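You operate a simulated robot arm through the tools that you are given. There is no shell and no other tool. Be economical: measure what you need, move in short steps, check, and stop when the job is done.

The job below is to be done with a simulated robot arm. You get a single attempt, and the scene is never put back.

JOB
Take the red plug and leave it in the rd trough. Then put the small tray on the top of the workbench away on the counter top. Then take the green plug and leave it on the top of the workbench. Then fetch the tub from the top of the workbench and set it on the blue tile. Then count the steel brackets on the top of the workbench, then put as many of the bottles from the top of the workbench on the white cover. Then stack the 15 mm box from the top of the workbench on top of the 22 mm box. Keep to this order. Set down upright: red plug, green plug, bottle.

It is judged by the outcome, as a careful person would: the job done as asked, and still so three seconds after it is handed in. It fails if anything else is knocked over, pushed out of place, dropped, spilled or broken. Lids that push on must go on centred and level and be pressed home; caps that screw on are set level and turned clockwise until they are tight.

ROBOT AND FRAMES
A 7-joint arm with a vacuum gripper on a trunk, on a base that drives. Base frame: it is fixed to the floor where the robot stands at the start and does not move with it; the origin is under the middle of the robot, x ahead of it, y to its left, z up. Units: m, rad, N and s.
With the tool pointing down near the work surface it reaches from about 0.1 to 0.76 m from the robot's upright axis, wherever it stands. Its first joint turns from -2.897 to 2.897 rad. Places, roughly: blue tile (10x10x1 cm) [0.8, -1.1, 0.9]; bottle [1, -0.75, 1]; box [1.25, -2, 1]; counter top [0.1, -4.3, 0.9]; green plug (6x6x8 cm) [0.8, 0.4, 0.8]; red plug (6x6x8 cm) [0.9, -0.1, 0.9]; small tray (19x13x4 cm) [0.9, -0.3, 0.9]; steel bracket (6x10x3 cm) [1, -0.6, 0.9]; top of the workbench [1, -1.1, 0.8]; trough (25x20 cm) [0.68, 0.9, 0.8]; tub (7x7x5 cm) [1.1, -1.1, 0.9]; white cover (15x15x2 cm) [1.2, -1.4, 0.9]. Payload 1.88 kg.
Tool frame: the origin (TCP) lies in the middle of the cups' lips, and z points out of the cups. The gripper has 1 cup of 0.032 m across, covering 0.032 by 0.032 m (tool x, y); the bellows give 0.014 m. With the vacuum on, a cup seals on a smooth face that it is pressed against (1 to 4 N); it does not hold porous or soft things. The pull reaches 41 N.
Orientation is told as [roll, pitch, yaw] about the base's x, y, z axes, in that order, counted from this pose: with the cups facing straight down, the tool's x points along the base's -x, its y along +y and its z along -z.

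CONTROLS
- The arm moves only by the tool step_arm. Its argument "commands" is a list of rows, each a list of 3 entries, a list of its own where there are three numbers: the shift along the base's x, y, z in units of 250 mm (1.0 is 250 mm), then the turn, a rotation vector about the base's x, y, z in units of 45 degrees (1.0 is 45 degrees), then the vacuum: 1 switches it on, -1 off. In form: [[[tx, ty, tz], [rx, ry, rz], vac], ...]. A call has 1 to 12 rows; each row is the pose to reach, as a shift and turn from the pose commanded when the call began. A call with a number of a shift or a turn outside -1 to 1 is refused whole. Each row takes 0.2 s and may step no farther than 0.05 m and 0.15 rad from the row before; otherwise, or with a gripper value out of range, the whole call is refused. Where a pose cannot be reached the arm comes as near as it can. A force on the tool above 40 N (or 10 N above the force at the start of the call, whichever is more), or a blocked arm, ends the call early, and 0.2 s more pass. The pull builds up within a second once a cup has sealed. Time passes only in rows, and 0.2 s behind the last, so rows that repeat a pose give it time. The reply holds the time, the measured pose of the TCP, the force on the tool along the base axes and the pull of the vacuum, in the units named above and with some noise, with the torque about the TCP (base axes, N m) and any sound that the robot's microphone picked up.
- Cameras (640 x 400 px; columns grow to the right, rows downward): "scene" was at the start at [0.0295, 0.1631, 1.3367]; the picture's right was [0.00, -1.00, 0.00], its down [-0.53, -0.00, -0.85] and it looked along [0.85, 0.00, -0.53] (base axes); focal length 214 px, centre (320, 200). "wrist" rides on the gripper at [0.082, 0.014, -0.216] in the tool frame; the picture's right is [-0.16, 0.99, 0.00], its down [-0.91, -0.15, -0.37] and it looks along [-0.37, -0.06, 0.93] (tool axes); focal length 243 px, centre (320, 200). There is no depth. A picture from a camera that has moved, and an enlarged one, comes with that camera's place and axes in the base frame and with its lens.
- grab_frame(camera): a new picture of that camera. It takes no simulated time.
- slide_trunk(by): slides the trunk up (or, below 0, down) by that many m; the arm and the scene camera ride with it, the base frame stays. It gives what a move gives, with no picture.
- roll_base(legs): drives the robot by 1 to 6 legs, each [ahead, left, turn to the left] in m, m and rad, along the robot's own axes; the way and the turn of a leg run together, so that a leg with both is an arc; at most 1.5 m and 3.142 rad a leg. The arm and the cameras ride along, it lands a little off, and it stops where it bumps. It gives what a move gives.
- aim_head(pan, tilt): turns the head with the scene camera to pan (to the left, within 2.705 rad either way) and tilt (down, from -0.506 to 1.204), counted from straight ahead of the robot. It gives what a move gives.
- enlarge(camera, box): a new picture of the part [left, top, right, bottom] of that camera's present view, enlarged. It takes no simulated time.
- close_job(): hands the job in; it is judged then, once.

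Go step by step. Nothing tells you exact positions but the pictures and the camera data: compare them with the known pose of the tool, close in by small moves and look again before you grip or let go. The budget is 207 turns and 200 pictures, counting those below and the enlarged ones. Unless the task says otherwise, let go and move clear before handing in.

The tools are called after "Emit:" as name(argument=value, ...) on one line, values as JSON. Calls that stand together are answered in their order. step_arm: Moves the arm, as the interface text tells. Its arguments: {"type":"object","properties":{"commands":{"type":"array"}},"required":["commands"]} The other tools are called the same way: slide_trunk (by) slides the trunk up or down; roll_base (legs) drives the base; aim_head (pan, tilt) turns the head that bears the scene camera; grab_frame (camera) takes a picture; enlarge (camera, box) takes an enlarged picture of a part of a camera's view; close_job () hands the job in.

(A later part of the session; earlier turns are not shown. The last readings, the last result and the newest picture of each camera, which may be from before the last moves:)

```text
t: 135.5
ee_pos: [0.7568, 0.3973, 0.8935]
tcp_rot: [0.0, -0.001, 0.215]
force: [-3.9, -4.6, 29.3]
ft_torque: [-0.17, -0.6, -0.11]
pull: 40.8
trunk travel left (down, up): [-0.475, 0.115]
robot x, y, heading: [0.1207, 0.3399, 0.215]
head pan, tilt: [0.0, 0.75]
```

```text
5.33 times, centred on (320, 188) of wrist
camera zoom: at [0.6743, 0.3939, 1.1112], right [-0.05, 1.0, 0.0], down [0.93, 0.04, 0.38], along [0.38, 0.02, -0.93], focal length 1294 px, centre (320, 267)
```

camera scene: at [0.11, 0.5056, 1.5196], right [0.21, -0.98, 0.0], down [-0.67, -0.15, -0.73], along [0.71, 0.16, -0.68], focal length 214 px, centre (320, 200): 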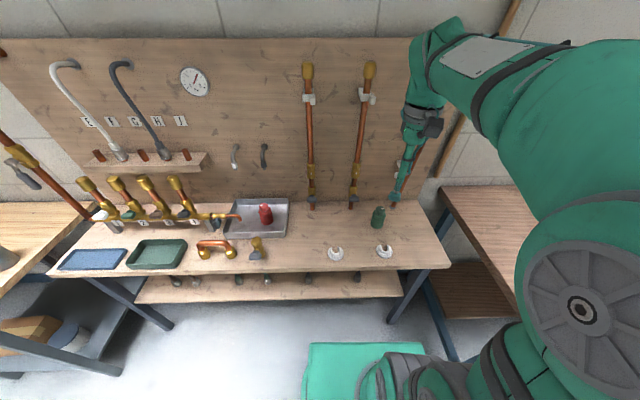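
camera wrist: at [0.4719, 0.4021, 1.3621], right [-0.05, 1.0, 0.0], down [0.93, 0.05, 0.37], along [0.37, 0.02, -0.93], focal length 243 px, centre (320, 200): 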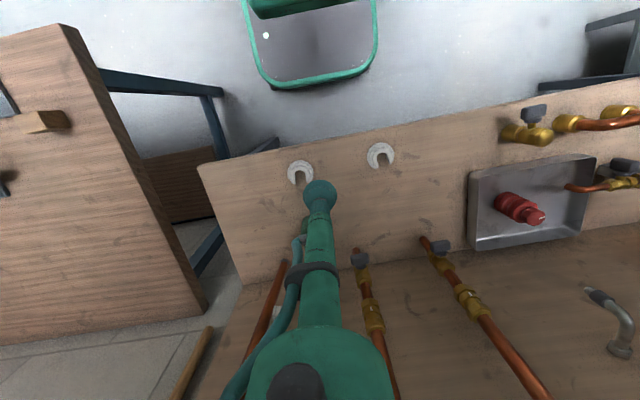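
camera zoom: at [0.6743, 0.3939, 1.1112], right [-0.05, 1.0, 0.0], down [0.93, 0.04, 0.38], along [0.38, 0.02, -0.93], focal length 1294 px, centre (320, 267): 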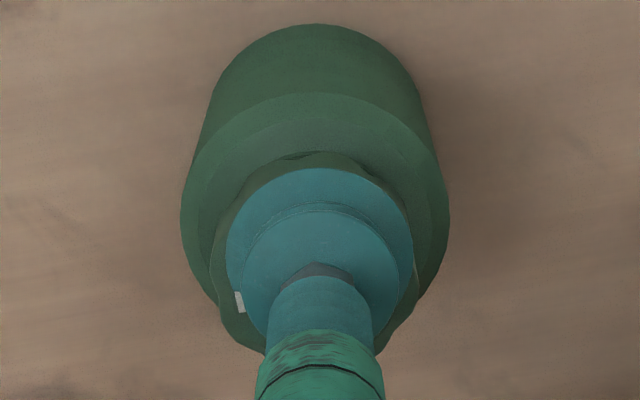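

Sealed. I'll lift it and bring it over to the workbench's free left part, at about (0.66, -0.08).

Emit:
step_arm(commands=[[[0, 0, 0.05], [0, 0, 0], 1], [[0, 0, 0.2], [0, 0, 0], 1], [[0, 0, 0.38], [0, 0, 0], 1], [[0, 0, 0.56], [0, 0, 0], 1], [[0, 0, 0.74], [0, 0, 0], 1], [[-0.05, -0.08, 0.82], [0, 0, 0], 1], [[-0.1, -0.25, 0.82], [0, 0, 0], 1], [[-0.15, -0.43, 0.82], [0, 0, 0], 1], [[-0.2, -0.61, 0.82], [0, 0, 0], 1], [[-0.25, -0.79, 0.82], [0, 0, 0], 1], [[-0.3, -0.97, 0.82], [0, 0, 0], 1]])

Emit:
step_arm(commands=[[[0, -0.18, 0], [0, 0, 0], 1], [[0, -0.36, 0], [0, 0, 0], 1], [[0, -0.54, 0], [0, 0, 0], 1], [[0, -0.72, 0], [0, 0, 0], 1], [[0, -0.9, 0], [0, 0, 0], 1]])

Emit:
grab_frame(camera="wrist")

Emit:
aim_head(pan=-0.7, tilt=0.75)

Emit:
grab_frame(camera="scene")

```text
t: 137.9
ee_pos: [0.6838, 0.1525, 1.0961]
tcp_rot: [0.002, 0.003, 0.216]
force: [-0.8, 0.1, -3.9]
ft_torque: [-0.04, -0.11, -0.05]
pull: 40.5
trunk travel left (down, up): [-0.475, 0.115]
robot x, y, heading: [0.1254, 0.3413, 0.221]
head pan, tilt: [0.0, 0.75]
```

```text
t: 139.1
ee_pos: [0.6818, -0.0722, 1.0966]
tcp_rot: [0.004, 0.003, 0.217]
force: [0.4, -0.4, -4.0]
ft_torque: [-0.02, -0.08, -0.03]
pull: 40.8
trunk travel left (down, up): [-0.475, 0.115]
robot x, y, heading: [0.1246, 0.337, 0.22]
head pan, tilt: [0.0, 0.75]
```

```text
130 pictures are left
camera wrist: at [0.5991, -0.0763, 1.3132], right [-0.05, 1.0, 0.0], down [0.93, 0.05, 0.37], along [0.37, 0.02, -0.93], focal length 243 px, centre (320, 200)
```

wrist: 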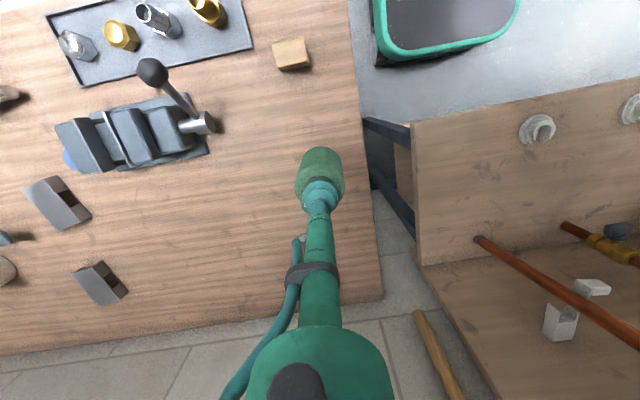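

```text
t: 140.2
ee_pos: [0.6817, -0.0719, 1.0951]
tcp_rot: [0.002, 0.004, 0.216]
force: [-0.1, 0.4, -4.8]
ft_torque: [-0.04, -0.09, -0.02]
pull: 40.2
trunk travel left (down, up): [-0.475, 0.115]
robot x, y, heading: [0.123, 0.3385, 0.213]
head pan, tilt: [-0.7, 0.75]
```

```text
129 pictures are left
camera scene: at [0.1026, 0.4491, 1.5197], right [-0.46, -0.89, 0.0], down [-0.6, 0.32, -0.73], along [0.65, -0.34, -0.68], focal length 214 px, centre (320, 200)
```

scene: 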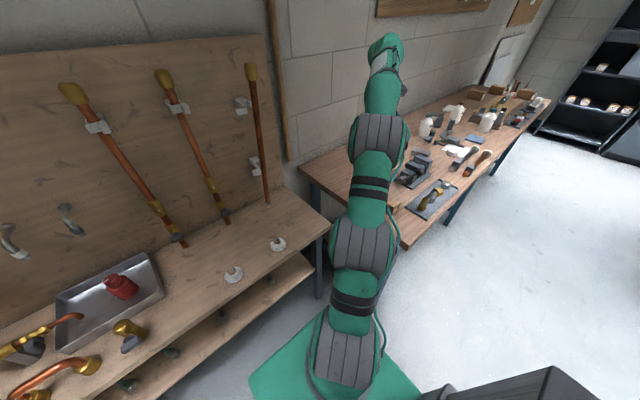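

The spot below is clear table, about 8 cm in from the edge. I'll shift 2 cm further in and lower.

Emit:
step_arm(commands=[[[0, -0.08, -0.05], [0, 0, 0], 1], [[0, -0.08, -0.22], [0, 0, 0], 1], [[0, -0.08, -0.4], [0, 0, 0], 1], [[0, -0.08, -0.54], [0, 0, 0], 1], [[0, -0.08, -0.58], [0, 0, 0], 1]])

Emit:
step_arm(commands=[[[0, 0, -0.015], [0, 0, 0], 1], [[0, 0, -0.025], [0, 0, 0], 1], [[0, 0, -0.03], [0, 0, 0], 1]])

Emit:
grab_frame(camera="wrist")

```text
t: 141.4
ee_pos: [0.6835, -0.0908, 0.9516]
tcp_rot: [-0.001, 0.002, 0.216]
force: [0.1, -0.4, -4.3]
ft_torque: [-0.02, -0.07, -0.02]
pull: 40.6
trunk travel left (down, up): [-0.475, 0.115]
robot x, y, heading: [0.1252, 0.3414, 0.215]
head pan, tilt: [-0.7, 0.75]
```

```text
t: 142.2
ee_pos: [0.6831, -0.0912, 0.9491]
tcp_rot: [-0.005, -0.002, 0.216]
force: [-3.7, -0.3, 22.6]
ft_torque: [-0.14, -0.25, -0.02]
pull: 40.7
trunk travel left (down, up): [-0.475, 0.115]
robot x, y, heading: [0.1228, 0.3419, 0.216]
head pan, tilt: [-0.7, 0.75]
```

```text
128 pictures are left
camera wrist: at [0.5996, -0.0935, 1.1667], right [-0.05, 1.0, -0.01], down [0.93, 0.05, 0.38], along [0.38, 0.01, -0.93], focal length 243 px, centre (320, 200)
```

wrist: 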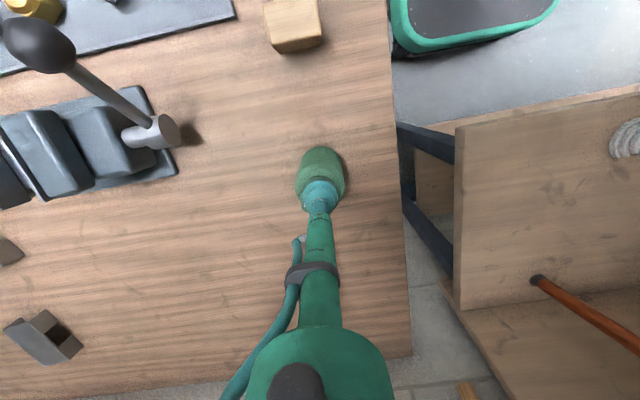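

It stands on the workbench (contact at 0.949). I'll ease up slightly, release and lift away.

Emit:
step_arm(commands=[[[0, 0, 0.016], [0, 0, 0], 1], [[0, 0, 0.016], [0, 0, 0], -1], [[0, 0, 0.016], [0, 0, 0], -1], [[0, 0, 0.016], [0, 0, 0], -1], [[0, 0, 0.016], [0, 0, 0], -1], [[0, 0, 0.05], [0, 0, 0], -1], [[0, 0, 0.2], [0, 0, 0], -1], [[0, 0, 0.38], [0, 0, 0], -1], [[0, 0, 0.56], [0, 0, 0], -1], [[0, 0, 0.74], [0, 0, 0], -1]])

Emit:
grab_frame(camera="wrist")

```text
t: 144.4
ee_pos: [0.6847, -0.0912, 1.1271]
tcp_rot: [0.001, 0.001, 0.216]
force: [0.4, 0.1, -0.4]
ft_torque: [-0.02, 0.04, 0.0]
pull: 0.0
trunk travel left (down, up): [-0.475, 0.115]
robot x, y, heading: [0.1259, 0.3398, 0.215]
head pan, tilt: [-0.7, 0.75]
```

```text
127 pictures are left
camera wrist: at [0.6021, -0.0951, 1.3454], right [-0.05, 1.0, 0.0], down [0.93, 0.05, 0.37], along [0.37, 0.02, -0.93], focal length 243 px, centre (320, 200)
```

wrist: 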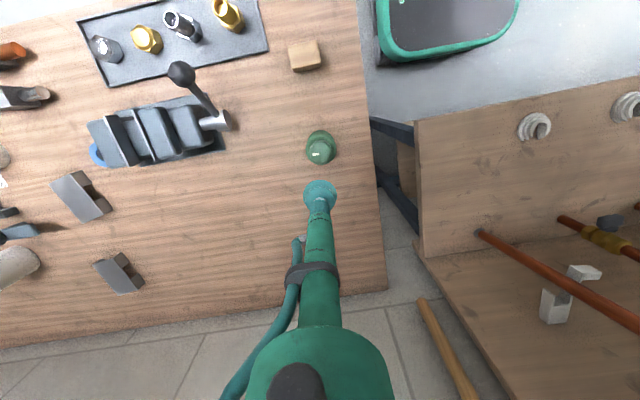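

The green plug stands upright. Now I'll retract, back off and drive right to in front of the tub and tile.

Emit:
step_arm(commands=[[[-0.05, 0.18, 0], [0, 0, 0], -1], [[-0.1, 0.36, 0], [0, 0, 0], -1], [[-0.15, 0.54, 0], [0, 0, 0], -1], [[-0.2, 0.72, 0], [0, 0, 0], -1], [[-0.25, 0.9, 0], [0, 0, 0], -1]])

Emit:
roll_base(legs=[[-0.22, 0, 0.015], [0, -1.43, 0]])

Emit:
aim_head(pan=0.0, tilt=0.7)

Emit:
grab_frame(camera="scene")

Emit:
grab_frame(camera="wrist")

```text
t: 145.6
ee_pos: [0.6198, 0.1365, 1.1317]
tcp_rot: [0.0, 0.001, 0.216]
force: [0.1, -0.3, 0.6]
ft_torque: [-0.02, 0.0, 0.01]
pull: 0.1
trunk travel left (down, up): [-0.475, 0.115]
robot x, y, heading: [0.1235, 0.3405, 0.217]
head pan, tilt: [-0.7, 0.75]
```

```text
t: 153.9
ee_pos: [0.7531, -1.2716, 1.1318]
tcp_rot: [0.001, 0.003, 0.251]
force: [-0.5, 0.8, 0.0]
ft_torque: [0.01, 0.03, 0.0]
pull: 0.1
trunk travel left (down, up): [-0.475, 0.115]
robot x, y, heading: [0.2493, -1.082, 0.252]
head pan, tilt: [-0.7, 0.75]
```

```text
t: 155.0
ee_pos: [0.7534, -1.2719, 1.1321]
tcp_rot: [0.002, 0.003, 0.252]
force: [-0.2, 0.3, -0.9]
ft_torque: [-0.03, 0.01, 0.03]
pull: 0.1
trunk travel left (down, up): [-0.475, 0.115]
robot x, y, heading: [0.2461, -1.0874, 0.256]
head pan, tilt: [0.0, 0.7]
```

```text
126 pictures are left
camera scene: at [0.2322, -0.92, 1.5239], right [0.25, -0.97, 0.0], down [-0.62, -0.16, -0.76], along [0.74, 0.19, -0.64], focal length 214 px, centre (320, 200)
```

scene: 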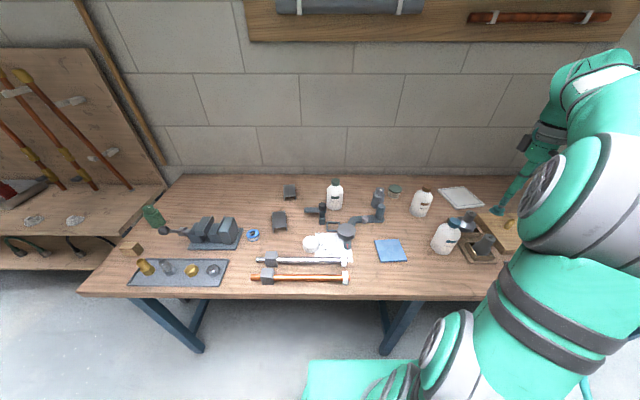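

```text
125 pictures are left
camera wrist: at [0.6719, -1.2777, 1.349], right [-0.09, 1.0, 0.0], down [0.92, 0.08, 0.37], along [0.37, 0.03, -0.93], focal length 243 px, centre (320, 200)
```

wrist: 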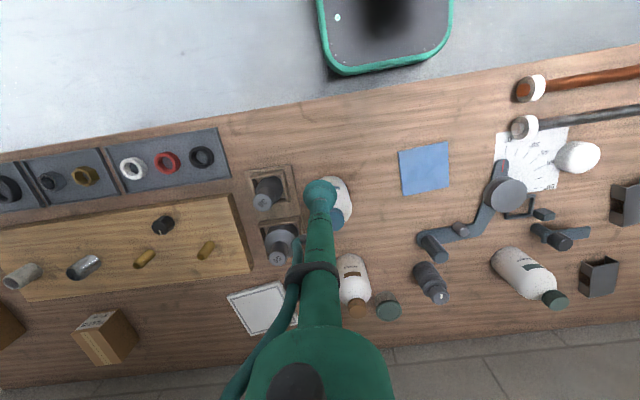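

The tub looks to be the small round dark-lidded piece near the wall, with three bottles, the blue tile and the white cover around it. I'll enlarge to identify things and count brackets.

Emit:
enlarge(camera="scene", box=[80, 160, 320, 310])

Emit:
enlarge(camera="scene", box=[290, 160, 530, 310])

Emit:
enlarge(camera="wrist", box=[340, 120, 640, 308])

Emit:
enlarge(camera="wrist", box=[0, 120, 320, 320])

```text
2.67 times, centred on (200, 235) of scene
camera zoom: at [0.2322, -0.92, 1.5239], right [0.25, -0.97, 0.0], down [-0.62, -0.16, -0.76], along [0.74, 0.19, -0.64], focal length 572 px, centre (640, 107)
```

zoom: 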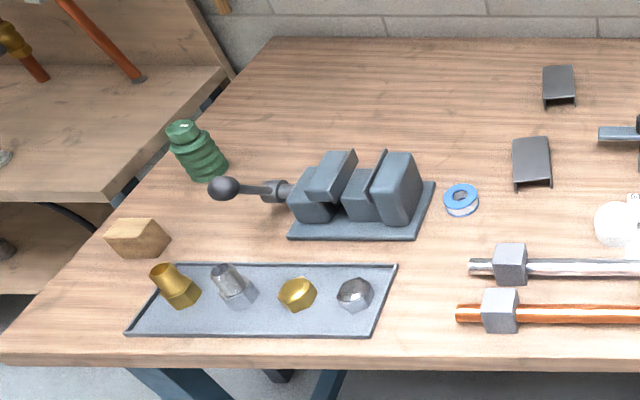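

```text
2.67 times, centred on (410, 235) of scene
camera zoom: at [0.2322, -0.92, 1.5239], right [0.25, -0.97, 0.0], down [-0.62, -0.16, -0.76], along [0.74, 0.19, -0.64], focal length 572 px, centre (80, 107)
```

zoom: 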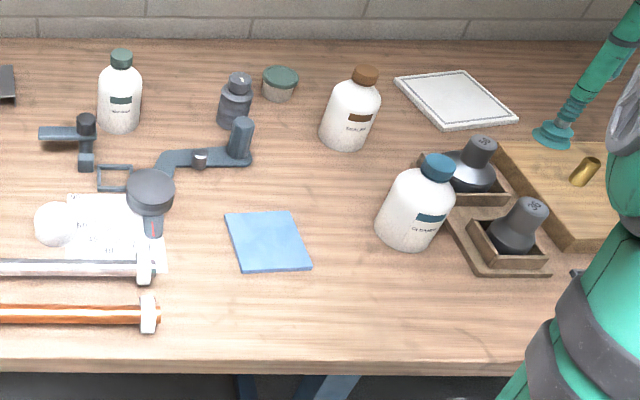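

```text
2.13 times, centred on (490, 214) of wrist
camera zoom: at [0.6719, -1.2777, 1.349], right [-0.09, 1.0, 0.0], down [0.92, 0.08, 0.37], along [0.37, 0.03, -0.93], focal length 516 px, centre (-42, 170)
```

zoom: 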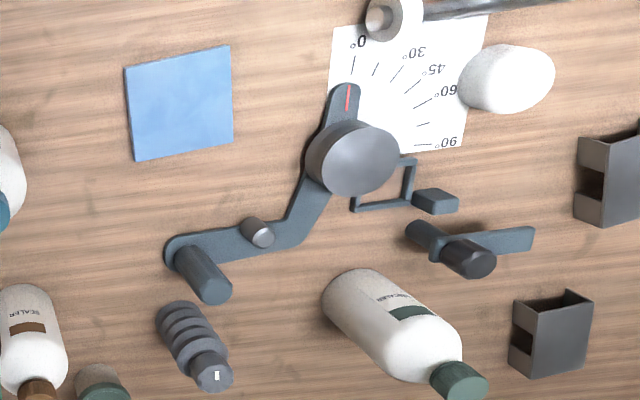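

```text
2.00 times, centred on (160, 220) of wrist
camera zoom: at [0.6719, -1.2777, 1.349], right [-0.09, 1.0, 0.0], down [0.92, 0.08, 0.37], along [0.37, 0.03, -0.93], focal length 485 px, centre (640, 160)
```

zoom: 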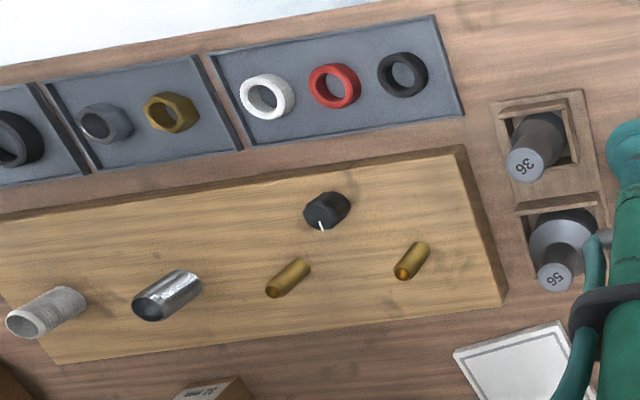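

I see two steel U-brackets so far, three bottles, and the tub at about (1.11, -1.07). I'll roll closer, staying in front of the bench's middle leg.

Emit:
roll_base(legs=[[0, -0.08, -0.02], [0.11, 0, 0]])

Emit:
step_arm(commands=[[[0.08, 0.12, 0], [0, 0, 0], -1], [[0.16, 0.24, 0], [0, 0, 0], -1], [[0.24, 0.36, 0], [0, 0, 0], -1], [[0.32, 0.5, 0], [0, 0, 0], -1], [[0.4, 0.64, 0], [0, 0, 0], -1], [[0.5, 0.78, 0], [0, 0, 0], -1], [[0.6, 0.9, 0], [0, 0, 0], -1]])

Emit:
grab_frame(camera="wrist")

Emit:
grab_frame(camera="scene")

```text
t: 156.9
ee_pos: [0.8781, -1.3329, 1.132]
tcp_rot: [0.002, 0.005, 0.231]
force: [0.5, 0.4, -0.8]
ft_torque: [0.0, 0.02, 0.0]
pull: 0.1
trunk travel left (down, up): [-0.475, 0.115]
robot x, y, heading: [0.3796, -1.1389, 0.231]
head pan, tilt: [0.0, 0.7]
```

```text
t: 158.5
ee_pos: [1.0283, -1.1095, 1.1336]
tcp_rot: [0.001, 0.005, 0.23]
force: [0.2, -0.1, -0.4]
ft_torque: [0.07, -0.02, 0.01]
pull: 0.1
trunk travel left (down, up): [-0.475, 0.115]
robot x, y, heading: [0.3808, -1.1385, 0.234]
head pan, tilt: [0.0, 0.7]
```

```text
120 pictures are left
camera wrist: at [0.9467, -1.1141, 1.35], right [-0.06, 1.0, 0.0], down [0.93, 0.06, 0.37], along [0.37, 0.02, -0.93], focal length 243 px, centre (320, 200)
```

wrist: 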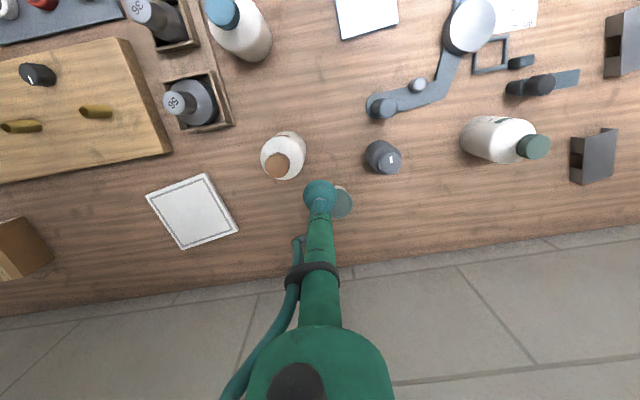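

```text
119 pictures are left
camera scene: at [0.3653, -0.9714, 1.5239], right [0.23, -0.97, 0.0], down [-0.63, -0.15, -0.76], along [0.74, 0.18, -0.64], focal length 214 px, centre (320, 200)
```

scene: 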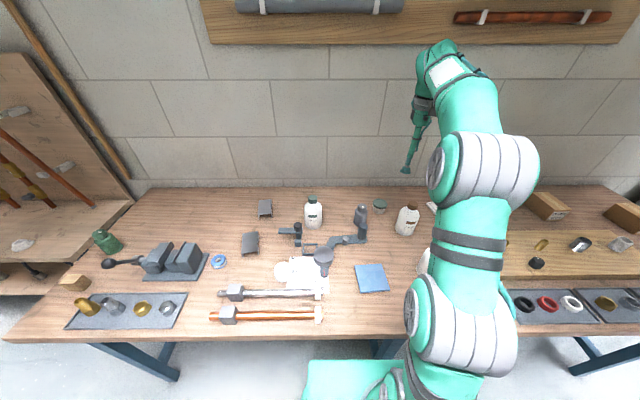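

The tub is at about (1.127, -1.067). I'll look at it closely and approach.

Emit:
step_arm(commands=[[[0.05, 0.02, -0.1], [0, 0, 0], -1], [[0.1, 0.04, -0.2], [0, 0, 0], -1], [[0.15, 0.06, -0.34], [0, 0, 0], -1], [[0.22, 0.08, -0.48], [0, 0, 0], -1]])

Emit:
enlarge(camera="wrist", box=[220, 110, 460, 260])

Emit:
enlarge(camera="scene", box=[330, 155, 450, 230])

```text
t: 159.5
ee_pos: [1.0847, -1.088, 1.0119]
tcp_rot: [0.001, 0.001, 0.231]
force: [-0.3, 0.5, 0.9]
ft_torque: [0.03, -0.02, -0.02]
pull: 0.1
trunk travel left (down, up): [-0.475, 0.115]
robot x, y, heading: [0.3785, -1.137, 0.228]
head pan, tilt: [0.0, 0.7]
```

```text
2.67 times, centred on (340, 185) of wrist
camera zoom: at [1.003, -1.0943, 1.2283], right [-0.06, 1.0, 0.0], down [0.93, 0.06, 0.37], along [0.37, 0.02, -0.93], focal length 647 px, centre (267, 240)
```

zoom: 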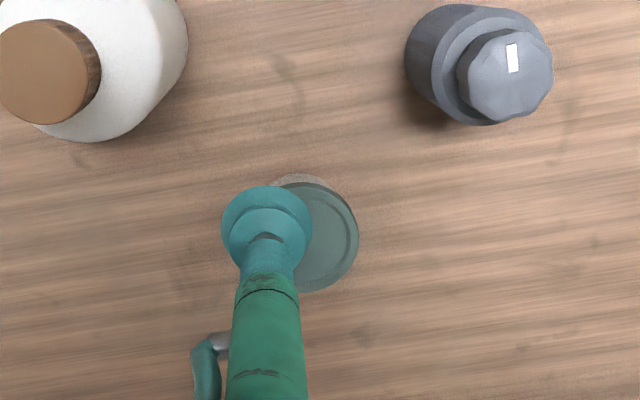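

```text
5.33 times, centred on (390, 192) of scene
camera zoom: at [0.365, -0.9715, 1.5239], right [0.23, -0.97, 0.0], down [-0.63, -0.15, -0.77], along [0.74, 0.18, -0.64], focal length 1144 px, centre (-53, 240)
```

zoom: 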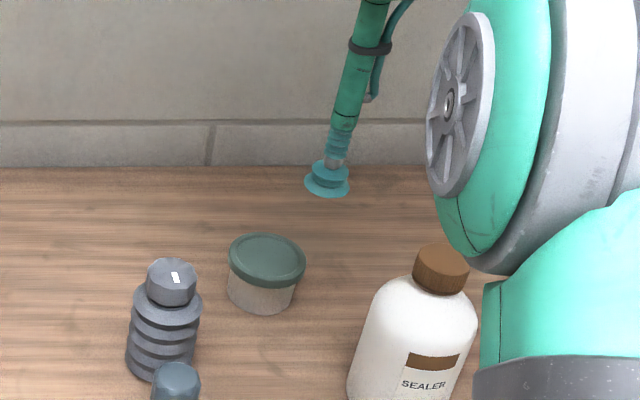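

The lidded tub's top centre is at about (1.126, -1.062, 0.90). I'll approach it.

Emit:
step_arm(commands=[[[0.06, 0.04, -0.1], [0, 0, 0], -1], [[0.12, 0.08, -0.22], [0, 0, 0], -1], [[0.155, 0.1, -0.32], [0, 0, 0], -1], [[0.155, 0.1, -0.36], [0, 0, 0], -1]])

Emit:
enlarge(camera="wrist", box=[240, 140, 400, 240])

Emit:
enlarge(camera="scene", box=[330, 155, 450, 230])

```text
t: 160.5
ee_pos: [1.1226, -1.0627, 0.9224]
tcp_rot: [0.002, 0.002, 0.23]
force: [0.4, 0.5, 0.5]
ft_torque: [0.01, 0.0, 0.02]
pull: 0.1
trunk travel left (down, up): [-0.475, 0.115]
robot x, y, heading: [0.3786, -1.1371, 0.232]
head pan, tilt: [0.0, 0.7]
```

```text
4.00 times, centred on (320, 190) of wrist
camera zoom: at [1.0407, -1.0686, 1.14], right [-0.06, 1.0, 0.0], down [0.93, 0.06, 0.37], along [0.37, 0.02, -0.93], focal length 970 px, centre (320, 240)
```

zoom: 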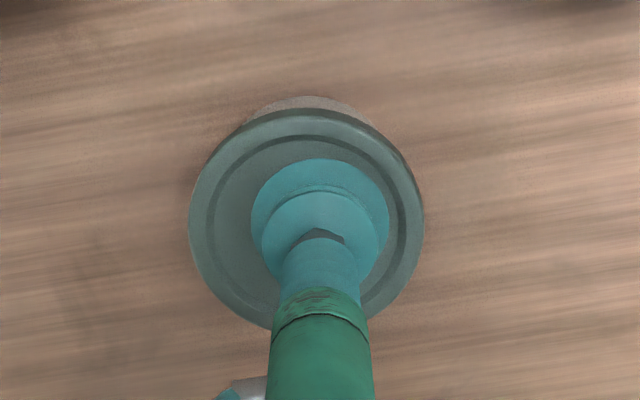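

```text
5.33 times, centred on (390, 192) of scene
camera zoom: at [0.3651, -0.9714, 1.5239], right [0.23, -0.97, 0.0], down [-0.63, -0.15, -0.76], along [0.74, 0.18, -0.64], focal length 1144 px, centre (-53, 240)
```

zoom: 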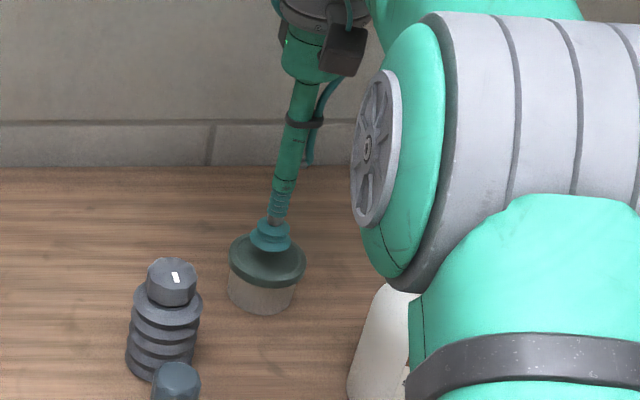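

Well within the lid's flat. Descending with the vacuum on.

Emit:
step_arm(commands=[[[0, -0.012, -0.03], [0, 0, 0], 1], [[0, -0.012, -0.06], [0, 0, 0], 1], [[0, -0.012, -0.08], [0, 0, 0], 1], [[0, -0.012, -0.08], [0, 0, 0], 1]])

```text
t: 161.5
ee_pos: [1.1216, -1.0665, 0.9015]
tcp_rot: [0.001, 0.004, 0.232]
force: [0.0, -0.6, 0.0]
ft_torque: [-0.02, 0.01, 0.01]
pull: 0.0
trunk travel left (down, up): [-0.475, 0.115]
robot x, y, heading: [0.3777, -1.1323, 0.227]
head pan, tilt: [0.0, 0.7]
```

Emit:
step_arm(commands=[[[0, 0, -0.012], [0, 0, 0], 1], [[0, 0, -0.024], [0, 0, 0], 1], [[0, 0, -0.028], [0, 0, 0], 1], [[0, 0, -0.028], [0, 0, 0], 1]])

```text
t: 162.5
ee_pos: [1.1225, -1.0667, 0.8961]
tcp_rot: [0.002, 0.002, 0.229]
force: [-0.9, 0.0, 2.9]
ft_torque: [0.01, -0.07, 0.0]
pull: 41.1
trunk travel left (down, up): [-0.475, 0.115]
robot x, y, heading: [0.3775, -1.1353, 0.233]
head pan, tilt: [0.0, 0.7]
```

Sealed. I'll lift the tub and bring it towards the tile at about (0.776, -1.054).

Emit:
step_arm(commands=[[[0, 0, 0.04], [0, 0, 0], 1], [[0, 0, 0.15], [0, 0, 0], 1], [[0, 0, 0.33], [0, 0, 0], 1], [[0, 0, 0.51], [0, 0, 0], 1], [[0, 0, 0.69], [0, 0, 0], 1], [[-0.16, 0, 0.74], [0, 0, 0], 1], [[-0.34, 0.0, 0.74], [0, 0, 0], 1], [[-0.52, 0.01, 0.74], [0, 0, 0], 1], [[-0.7, 0.01, 0.74], [0, 0, 0], 1], [[-0.88, 0.02, 0.74], [0, 0, 0], 1], [[-0.98, 0.02, 0.74], [0, 0, 0], 1]])

Emit:
step_arm(commands=[[[-0.16, 0.02, -0.05], [0, 0, 0], 1], [[-0.3, 0.03, -0.15], [0, 0, 0], 1], [[-0.36, 0.03, -0.3], [0, 0, 0], 1]])

Emit:
grab_frame(camera="wrist")

Emit:
grab_frame(camera="scene")

```text
t: 164.9
ee_pos: [0.8786, -1.0622, 1.0795]
tcp_rot: [-0.001, 0.001, 0.232]
force: [-0.3, 0.1, -0.7]
ft_torque: [-0.02, 0.0, -0.02]
pull: 40.1
trunk travel left (down, up): [-0.475, 0.115]
robot x, y, heading: [0.3758, -1.1354, 0.232]
head pan, tilt: [0.0, 0.7]
```

```text
t: 165.7
ee_pos: [0.7879, -1.0532, 1.0035]
tcp_rot: [0.001, 0.001, 0.23]
force: [-0.1, -0.6, -1.0]
ft_torque: [0.06, -0.04, 0.02]
pull: 40.9
trunk travel left (down, up): [-0.475, 0.115]
robot x, y, heading: [0.3822, -1.1356, 0.231]
head pan, tilt: [0.0, 0.7]
```

```text
114 pictures are left
camera wrist: at [0.7052, -1.0573, 1.2203], right [-0.06, 1.0, 0.0], down [0.93, 0.06, 0.37], along [0.37, 0.02, -0.93], focal length 243 px, centre (320, 200)
```

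wrist: 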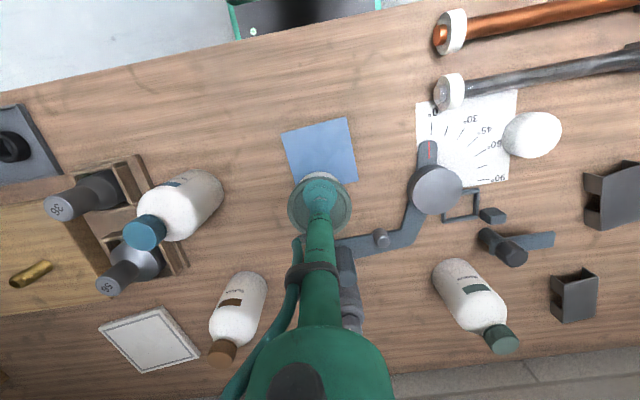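

```text
113 pictures are left
camera scene: at [0.3647, -0.9714, 1.5239], right [0.23, -0.97, 0.0], down [-0.63, -0.15, -0.77], along [0.74, 0.18, -0.64], focal length 214 px, centre (320, 200)
```

scene: 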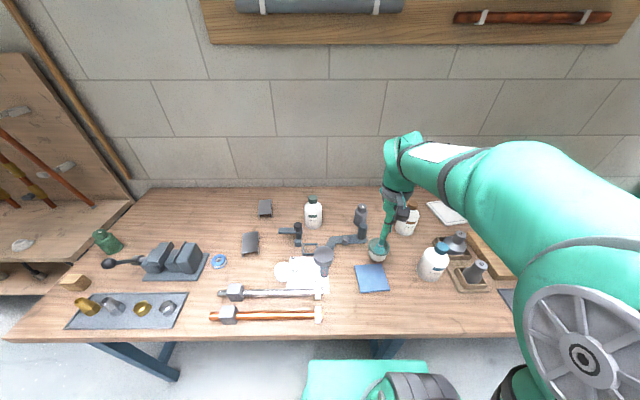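

The tile's centre is at (0.777, -1.054), 1 cm nearer. I'll align, lower and check.

Emit:
step_arm(commands=[[[-0.046, -0.002, -0.08], [0, 0, 0], 1], [[-0.046, -0.002, -0.2], [0, 0, 0], 1], [[-0.046, -0.002, -0.3], [0, 0, 0], 1]])

Emit:
enlarge(camera="wrist", box=[220, 110, 420, 235])

Emit:
enlarge(camera="scene", box=[320, 220, 440, 295])

```text
t: 166.5
ee_pos: [0.7754, -1.0546, 0.9283]
tcp_rot: [0.003, 0.004, 0.231]
force: [-0.6, -0.2, -0.7]
ft_torque: [-0.02, 0.05, 0.0]
pull: 40.5
trunk travel left (down, up): [-0.475, 0.115]
robot x, y, heading: [0.3788, -1.135, 0.232]
head pan, tilt: [0.0, 0.7]
```

```text
3.20 times, centred on (320, 172) of wrist
camera zoom: at [0.6933, -1.06, 1.1454], right [-0.06, 1.0, 0.0], down [0.93, 0.06, 0.37], along [0.37, 0.02, -0.93], focal length 776 px, centre (320, 288)
```

zoom: 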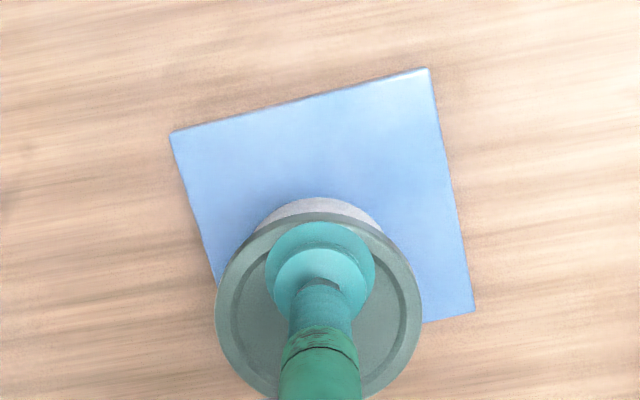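

```text
5.33 times, centred on (380, 258) of scene
camera zoom: at [0.3649, -0.9714, 1.5239], right [0.23, -0.97, 0.0], down [-0.63, -0.15, -0.77], along [0.74, 0.18, -0.64], focal length 1144 px, centre (0, -107)
```

zoom: 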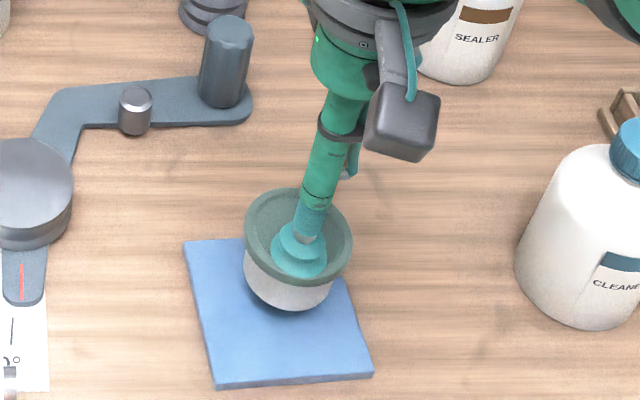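

Centred within a few mm. Lowering onto the tile.

Emit:
step_arm(commands=[[[0.004, 0, -0.04], [0, 0, 0], 1], [[0.004, 0, -0.07], [0, 0, 0], 1], [[0.004, 0, -0.08], [0, 0, 0], 1]])

```text
t: 167.3
ee_pos: [0.7769, -1.0534, 0.9091]
tcp_rot: [0.001, 0.004, 0.23]
force: [0.0, -0.4, -1.1]
ft_torque: [-0.03, 0.0, 0.0]
pull: 40.8
trunk travel left (down, up): [-0.475, 0.115]
robot x, y, heading: [0.3786, -1.1329, 0.232]
head pan, tilt: [0.0, 0.7]
```

Emit:
step_arm(commands=[[[0, 0, -0.01], [0, 0, 0], 1], [[0, 0, -0.018], [0, 0, 0], 1], [[0, 0, -0.018], [0, 0, 0], 1]])

```text
t: 168.1
ee_pos: [0.7757, -1.0547, 0.9063]
tcp_rot: [0.002, 0.002, 0.23]
force: [-1.2, -0.1, 1.7]
ft_torque: [0.02, -0.1, 0.04]
pull: 40.3
trunk travel left (down, up): [-0.475, 0.115]
robot x, y, heading: [0.3767, -1.1344, 0.229]
head pan, tilt: [0.0, 0.7]
```

Contact. Releasing and lifting.

Emit:
step_arm(commands=[[[0, 0, -0.004], [0, 0, 0], -1], [[0, 0, -0.004], [0, 0, 0], -1], [[0, 0, -0.004], [0, 0, 0], -1], [[0, 0, -0.004], [0, 0, 0], -1], [[0, 0, 0.03], [0, 0, 0], -1], [[0, 0, 0.15], [0, 0, 0], -1], [[0, 0, 0.33], [0, 0, 0], -1], [[0, 0, 0.51], [0, 0, 0], -1], [[0, 0, 0.69], [0, 0, 0], -1], [[0, 0, 0.87], [0, 0, 0], -1]])

Emit:
grab_frame(camera="wrist")

Emit:
aim_head(pan=-0.7, tilt=0.6)

Emit:
grab_frame(camera="scene")

```text
t: 170.3
ee_pos: [0.7759, -1.0542, 1.1249]
tcp_rot: [0.001, 0.006, 0.232]
force: [0.6, -0.1, -0.3]
ft_torque: [0.0, 0.02, 0.05]
pull: 0.0
trunk travel left (down, up): [-0.475, 0.115]
robot x, y, heading: [0.3716, -1.1361, 0.23]
head pan, tilt: [0.0, 0.7]
```

```text
110 pictures are left
camera wrist: at [0.6947, -1.0591, 1.3421], right [-0.06, 1.0, 0.0], down [0.93, 0.06, 0.37], along [0.37, 0.02, -0.93], focal length 243 px, centre (320, 200)
```

wrist: 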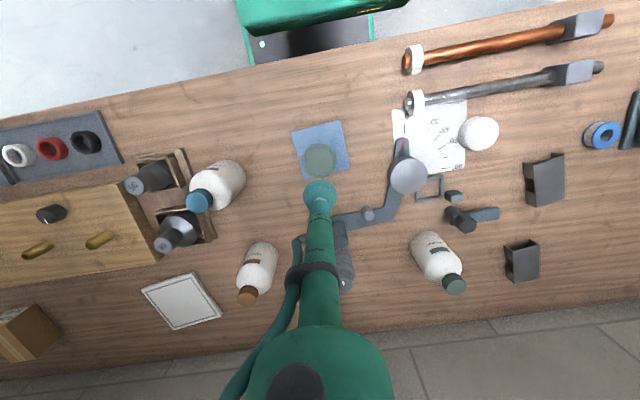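

```text
t: 171.3
ee_pos: [0.7755, -1.0544, 1.1244]
tcp_rot: [0.002, 0.004, 0.229]
force: [0.1, 1.4, 0.5]
ft_torque: [-0.03, -0.02, 0.0]
pull: 0.1
trunk travel left (down, up): [-0.475, 0.115]
robot x, y, heading: [0.3753, -1.1359, 0.23]
head pan, tilt: [-0.7, 0.6]
```

```text
109 pictures are left
camera scene: at [0.3612, -1.0308, 1.5325], right [-0.45, -0.89, 0.0], down [-0.5, 0.25, -0.83], along [0.74, -0.37, -0.57], focal length 214 px, centre (320, 200)
```

scene: 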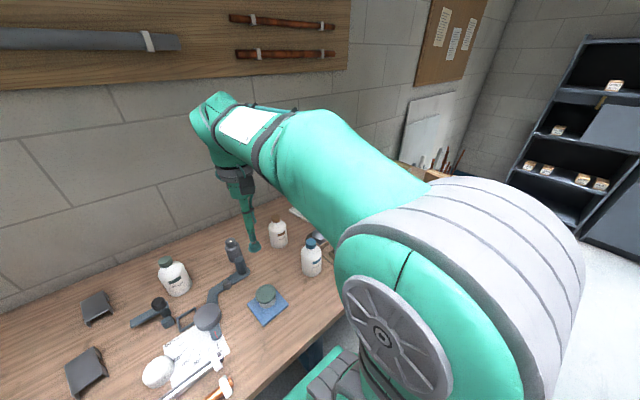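

The tub is on the tile. So far I count two steel brackets; I'll move right to see the rest of the bench before settling the count.

Emit:
roll_base(legs=[[0, -0.33, 0]])

Emit:
aim_head(pan=-0.35, tilt=0.7)

Emit:
grab_frame(camera="scene")

Emit:
grab_frame(camera="wrist")

```text
t: 173.5
ee_pos: [0.8525, -1.3687, 1.1252]
tcp_rot: [0.003, 0.003, 0.238]
force: [0.2, -0.4, -0.1]
ft_torque: [-0.01, -0.01, 0.0]
pull: 0.1
trunk travel left (down, up): [-0.475, 0.115]
robot x, y, heading: [0.4526, -1.4543, 0.24]
head pan, tilt: [-0.7, 0.6]
```

```text
t: 174.3
ee_pos: [0.8519, -1.3682, 1.1245]
tcp_rot: [0.003, 0.005, 0.239]
force: [0.1, -0.2, -0.1]
ft_torque: [0.02, 0.01, -0.01]
pull: 0.0
trunk travel left (down, up): [-0.475, 0.115]
robot x, y, heading: [0.457, -1.4593, 0.245]
head pan, tilt: [-0.351, 0.7]
```

```text
108 pictures are left
camera scene: at [0.4421, -1.3194, 1.5239], right [-0.11, -0.99, 0.0], down [-0.64, 0.07, -0.77], along [0.76, -0.08, -0.64], focal length 214 px, centre (320, 200)
```

scene: 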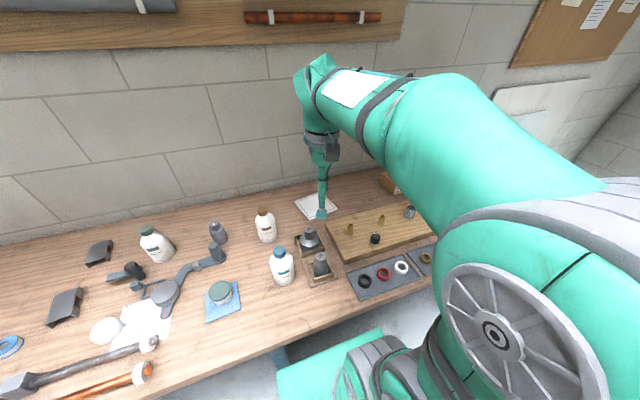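

```text
107 pictures are left
camera wrist: at [0.7706, -1.3745, 1.3419], right [-0.07, 1.0, 0.0], down [0.93, 0.07, 0.37], along [0.37, 0.03, -0.93], focal length 243 px, centre (320, 200)
```

wrist: 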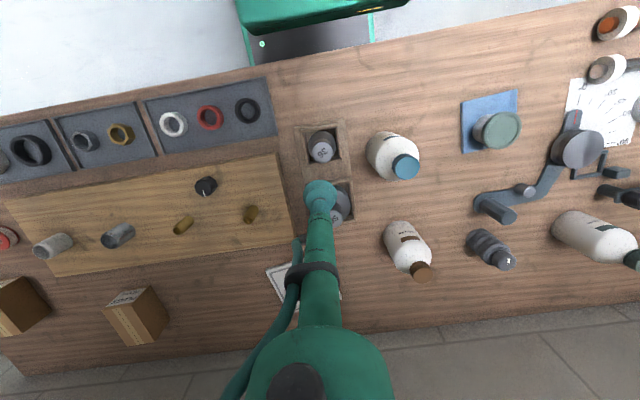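

No brackets on this stretch; I'll check the far right end of the bench too, which also shows the boxes.

Emit:
roll_base(legs=[[0, -0.55, -0.01]])

Emit:
aim_head(pan=0.1, tilt=0.7)

Emit:
grab_frame(camera="scene")

Emit:
grab_frame(camera="wrist")

Emit:
enlarge(camera="wrist", box=[40, 160, 360, 360])

```text
t: 177.5
ee_pos: [0.9835, -1.9127, 1.1246]
tcp_rot: [0.002, 0.004, 0.232]
force: [-0.8, 0.1, -0.5]
ft_torque: [0.0, 0.02, 0.01]
pull: 0.1
trunk travel left (down, up): [-0.475, 0.115]
robot x, y, heading: [0.5844, -1.9929, 0.236]
head pan, tilt: [-0.351, 0.7]
```

```text
t: 178.4
ee_pos: [0.9834, -1.9125, 1.125]
tcp_rot: [0.001, 0.005, 0.231]
force: [-0.3, 0.3, -0.5]
ft_torque: [-0.02, -0.03, 0.0]
pull: 0.1
trunk travel left (down, up): [-0.475, 0.115]
robot x, y, heading: [0.5881, -1.9974, 0.23]
head pan, tilt: [0.099, 0.7]
```

```text
106 pictures are left
camera scene: at [0.5697, -1.8217, 1.5239], right [0.33, -0.95, 0.0], down [-0.61, -0.21, -0.76], along [0.72, 0.25, -0.64], focal length 214 px, centre (320, 200)
```

scene: 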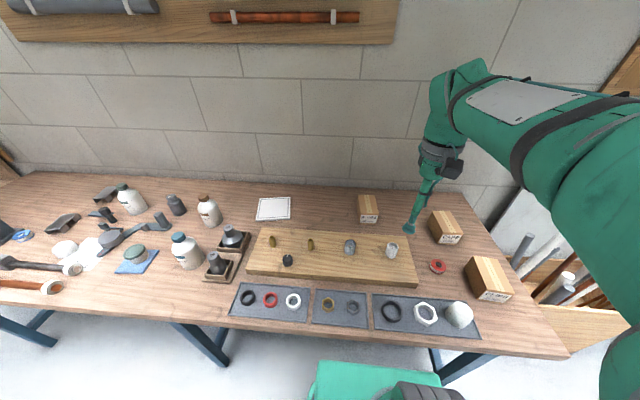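

```text
105 pictures are left
camera wrist: at [0.9018, -1.9172, 1.3419], right [-0.07, 1.0, 0.0], down [0.93, 0.06, 0.37], along [0.37, 0.02, -0.93], focal length 243 px, centre (320, 200)
```

wrist: 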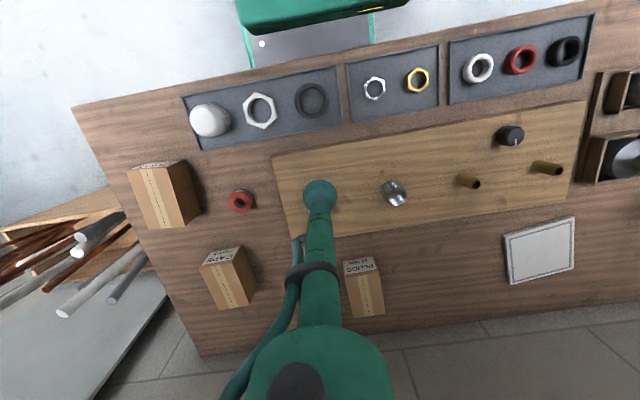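

```text
2.00 times, centred on (200, 260) of wrist
camera zoom: at [0.9018, -1.9172, 1.3419], right [-0.07, 1.0, 0.0], down [0.93, 0.06, 0.37], along [0.37, 0.02, -0.93], focal length 485 px, centre (560, 80)
```

zoom: 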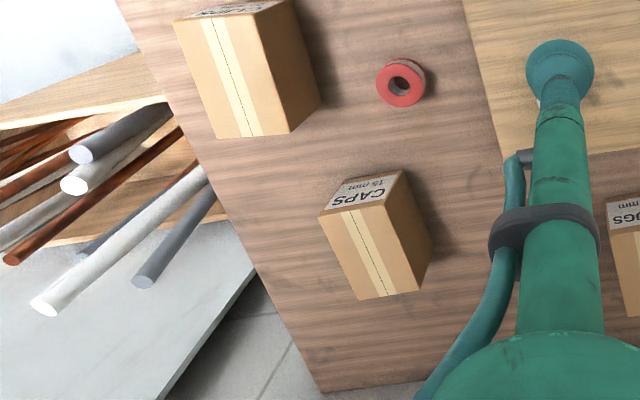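

The whole bench shows just two steel brackets, so two bottles. I'll read the box labels while here.

Emit:
enlarge(camera="scene", box=[340, 180, 532, 300])

Emit:
enlarge(camera="scene", box=[60, 160, 300, 310])

Emit:
enlarge(camera="scene", box=[450, 240, 530, 290])

Emit:
enlarge(camera="scene", box=[340, 185, 420, 235])

```text
3.33 times, centred on (436, 240) of scene
camera zoom: at [0.5697, -1.8217, 1.5239], right [0.33, -0.95, 0.0], down [-0.61, -0.21, -0.76], along [0.72, 0.25, -0.64], focal length 715 px, centre (-67, 67)
```

zoom: 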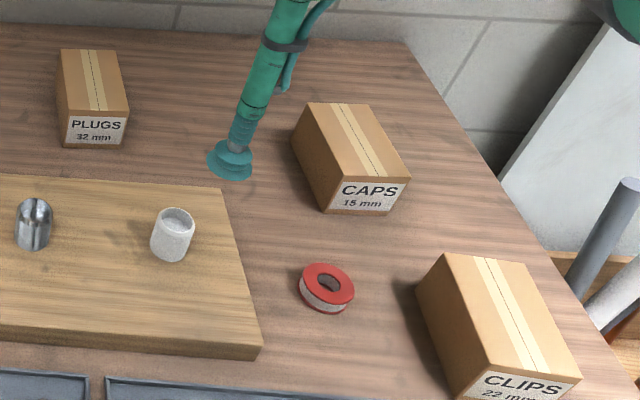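

```text
2.67 times, centred on (180, 235) of scene
camera zoom: at [0.5697, -1.8217, 1.5239], right [0.33, -0.95, 0.0], down [-0.61, -0.21, -0.76], along [0.72, 0.25, -0.64], focal length 572 px, centre (693, 107)
```

zoom: 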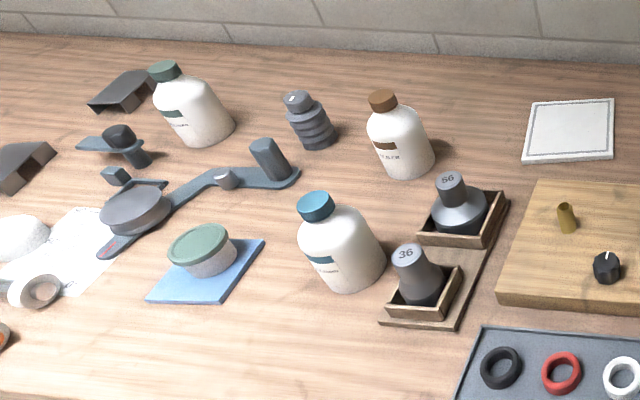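

```text
8.00 times, centred on (490, 265) of scene
camera zoom: at [0.5697, -1.8217, 1.5239], right [0.33, -0.95, 0.0], down [-0.61, -0.21, -0.76], along [0.72, 0.25, -0.64], focal length 1716 px, centre (-1040, -320)
```

zoom: 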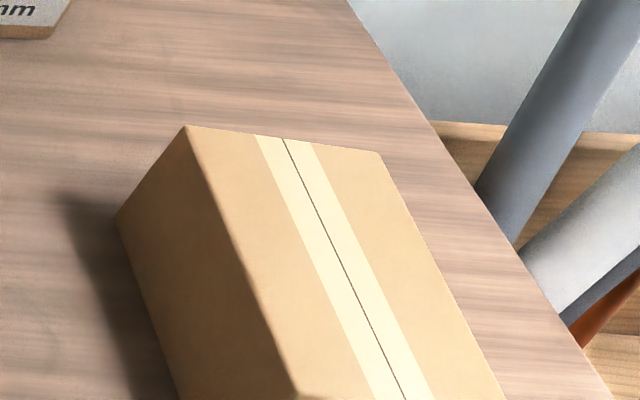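

```text
8.00 times, centred on (380, 210) of scene
camera zoom: at [0.5697, -1.8217, 1.5239], right [0.33, -0.95, 0.0], down [-0.61, -0.21, -0.76], along [0.72, 0.25, -0.64], focal length 1716 px, centre (-160, 120)
```

zoom: 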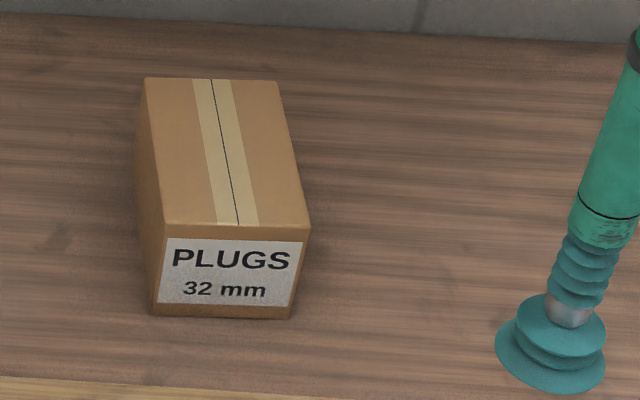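

The 15 mm box (CAPS) must go on the 22 mm box (CLIPS). First the two bottles: I'll return to in front of the white cover and look at the bottles.

Emit:
roll_base(legs=[[0, 0.5, 0]])

Emit:
step_arm(commands=[[[0.08, 0.13, 0.04], [0, 0, 0], -1], [[0.16, 0.26, 0.08], [0, 0, 0], -1], [[0.24, 0.38, 0.12], [0, 0, 0], -1], [[0.32, 0.5, 0.12], [0, 0, 0], -1]])

Emit:
grab_frame(camera="wrist")

Emit:
grab_frame(camera="scene")

```text
t: 181.4
ee_pos: [0.8723, -1.4329, 1.1251]
tcp_rot: [0.002, 0.004, 0.221]
force: [-0.5, 0.3, 0.8]
ft_torque: [0.01, 0.02, 0.0]
pull: 0.0
trunk travel left (down, up): [-0.475, 0.115]
robot x, y, heading: [0.4733, -1.512, 0.222]
head pan, tilt: [0.099, 0.7]
```

```text
t: 182.4
ee_pos: [0.9534, -1.3075, 1.157]
tcp_rot: [0.001, 0.004, 0.222]
force: [-1.0, 0.5, -0.3]
ft_torque: [0.04, -0.02, -0.02]
pull: 0.0
trunk travel left (down, up): [-0.475, 0.115]
robot x, y, heading: [0.4764, -1.5112, 0.225]
head pan, tilt: [0.099, 0.7]
```

```text
99 pictures are left
camera wrist: at [0.8705, -1.3116, 1.3732], right [-0.06, 1.0, 0.0], down [0.93, 0.05, 0.37], along [0.37, 0.02, -0.93], focal length 243 px, centre (320, 200)
```

wrist: 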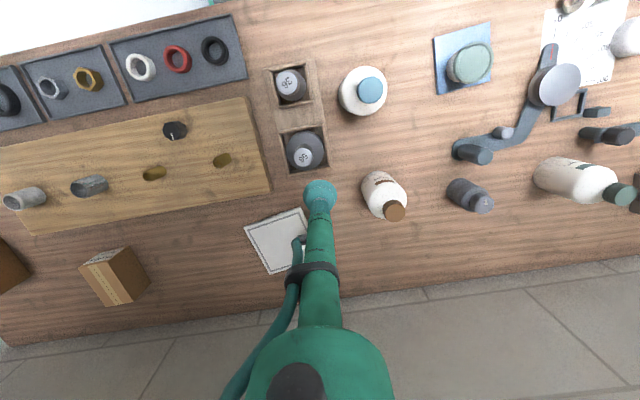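

```text
98 pictures are left
camera scene: at [0.4593, -1.3381, 1.5239], right [0.32, -0.95, 0.0], down [-0.61, -0.2, -0.76], along [0.73, 0.24, -0.64], focal length 214 px, centre (320, 200)
```

scene: 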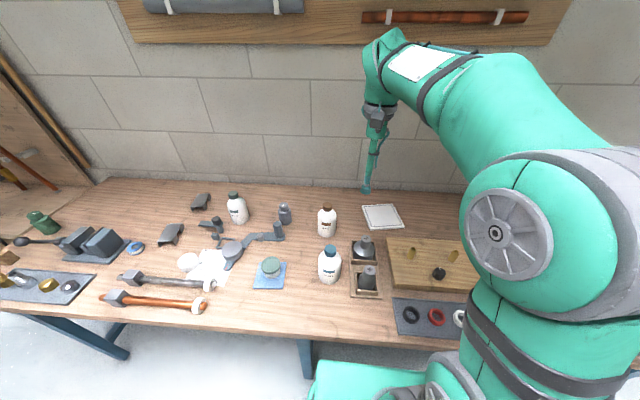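

SEALER's cap is at about (1.034, -1.173, 0.99), CLEANER's at (0.852, -1.241), and the white cover's centre at (1.177, -1.384). I'll take SEALER first.

Emit:
step_arm(commands=[[[0.08, 0.13, -0.03], [0, 0, 0], -1], [[0.16, 0.27, -0.1], [0, 0, 0], -1], [[0.24, 0.4, -0.2], [0, 0, 0], -1], [[0.32, 0.53, -0.32], [0, 0, 0], -1], [[0.32, 0.53, -0.4], [0, 0, 0], -1]])

Emit:
enlarge(camera="wrist", box=[240, 110, 400, 210])

Emit:
enlarge(camera="scene", box=[270, 165, 390, 240])

```text
t: 183.6
ee_pos: [1.0352, -1.1738, 1.0554]
tcp_rot: [0.001, 0.002, 0.224]
force: [-0.5, 0.0, -0.5]
ft_torque: [-0.06, 0.05, -0.04]
pull: 0.0
trunk travel left (down, up): [-0.475, 0.115]
robot x, y, heading: [0.4724, -1.5136, 0.219]
head pan, tilt: [0.099, 0.7]
```

```text
4.00 times, centred on (320, 160) of wrist
camera zoom: at [0.9521, -1.1776, 1.2722], right [-0.06, 1.0, 0.0], down [0.93, 0.05, 0.37], along [0.37, 0.02, -0.93], focal length 970 px, centre (320, 360)
```

zoom: 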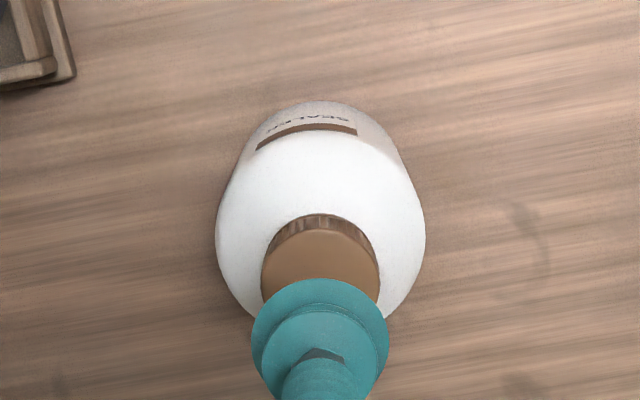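

```text
5.33 times, centred on (330, 202) of scene
camera zoom: at [0.4596, -1.3377, 1.5239], right [0.32, -0.95, 0.0], down [-0.61, -0.2, -0.76], along [0.73, 0.24, -0.64], focal length 1144 px, centre (267, 187)
```

zoom: 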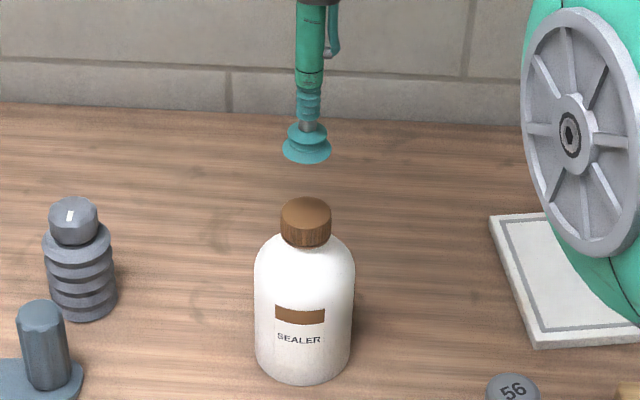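

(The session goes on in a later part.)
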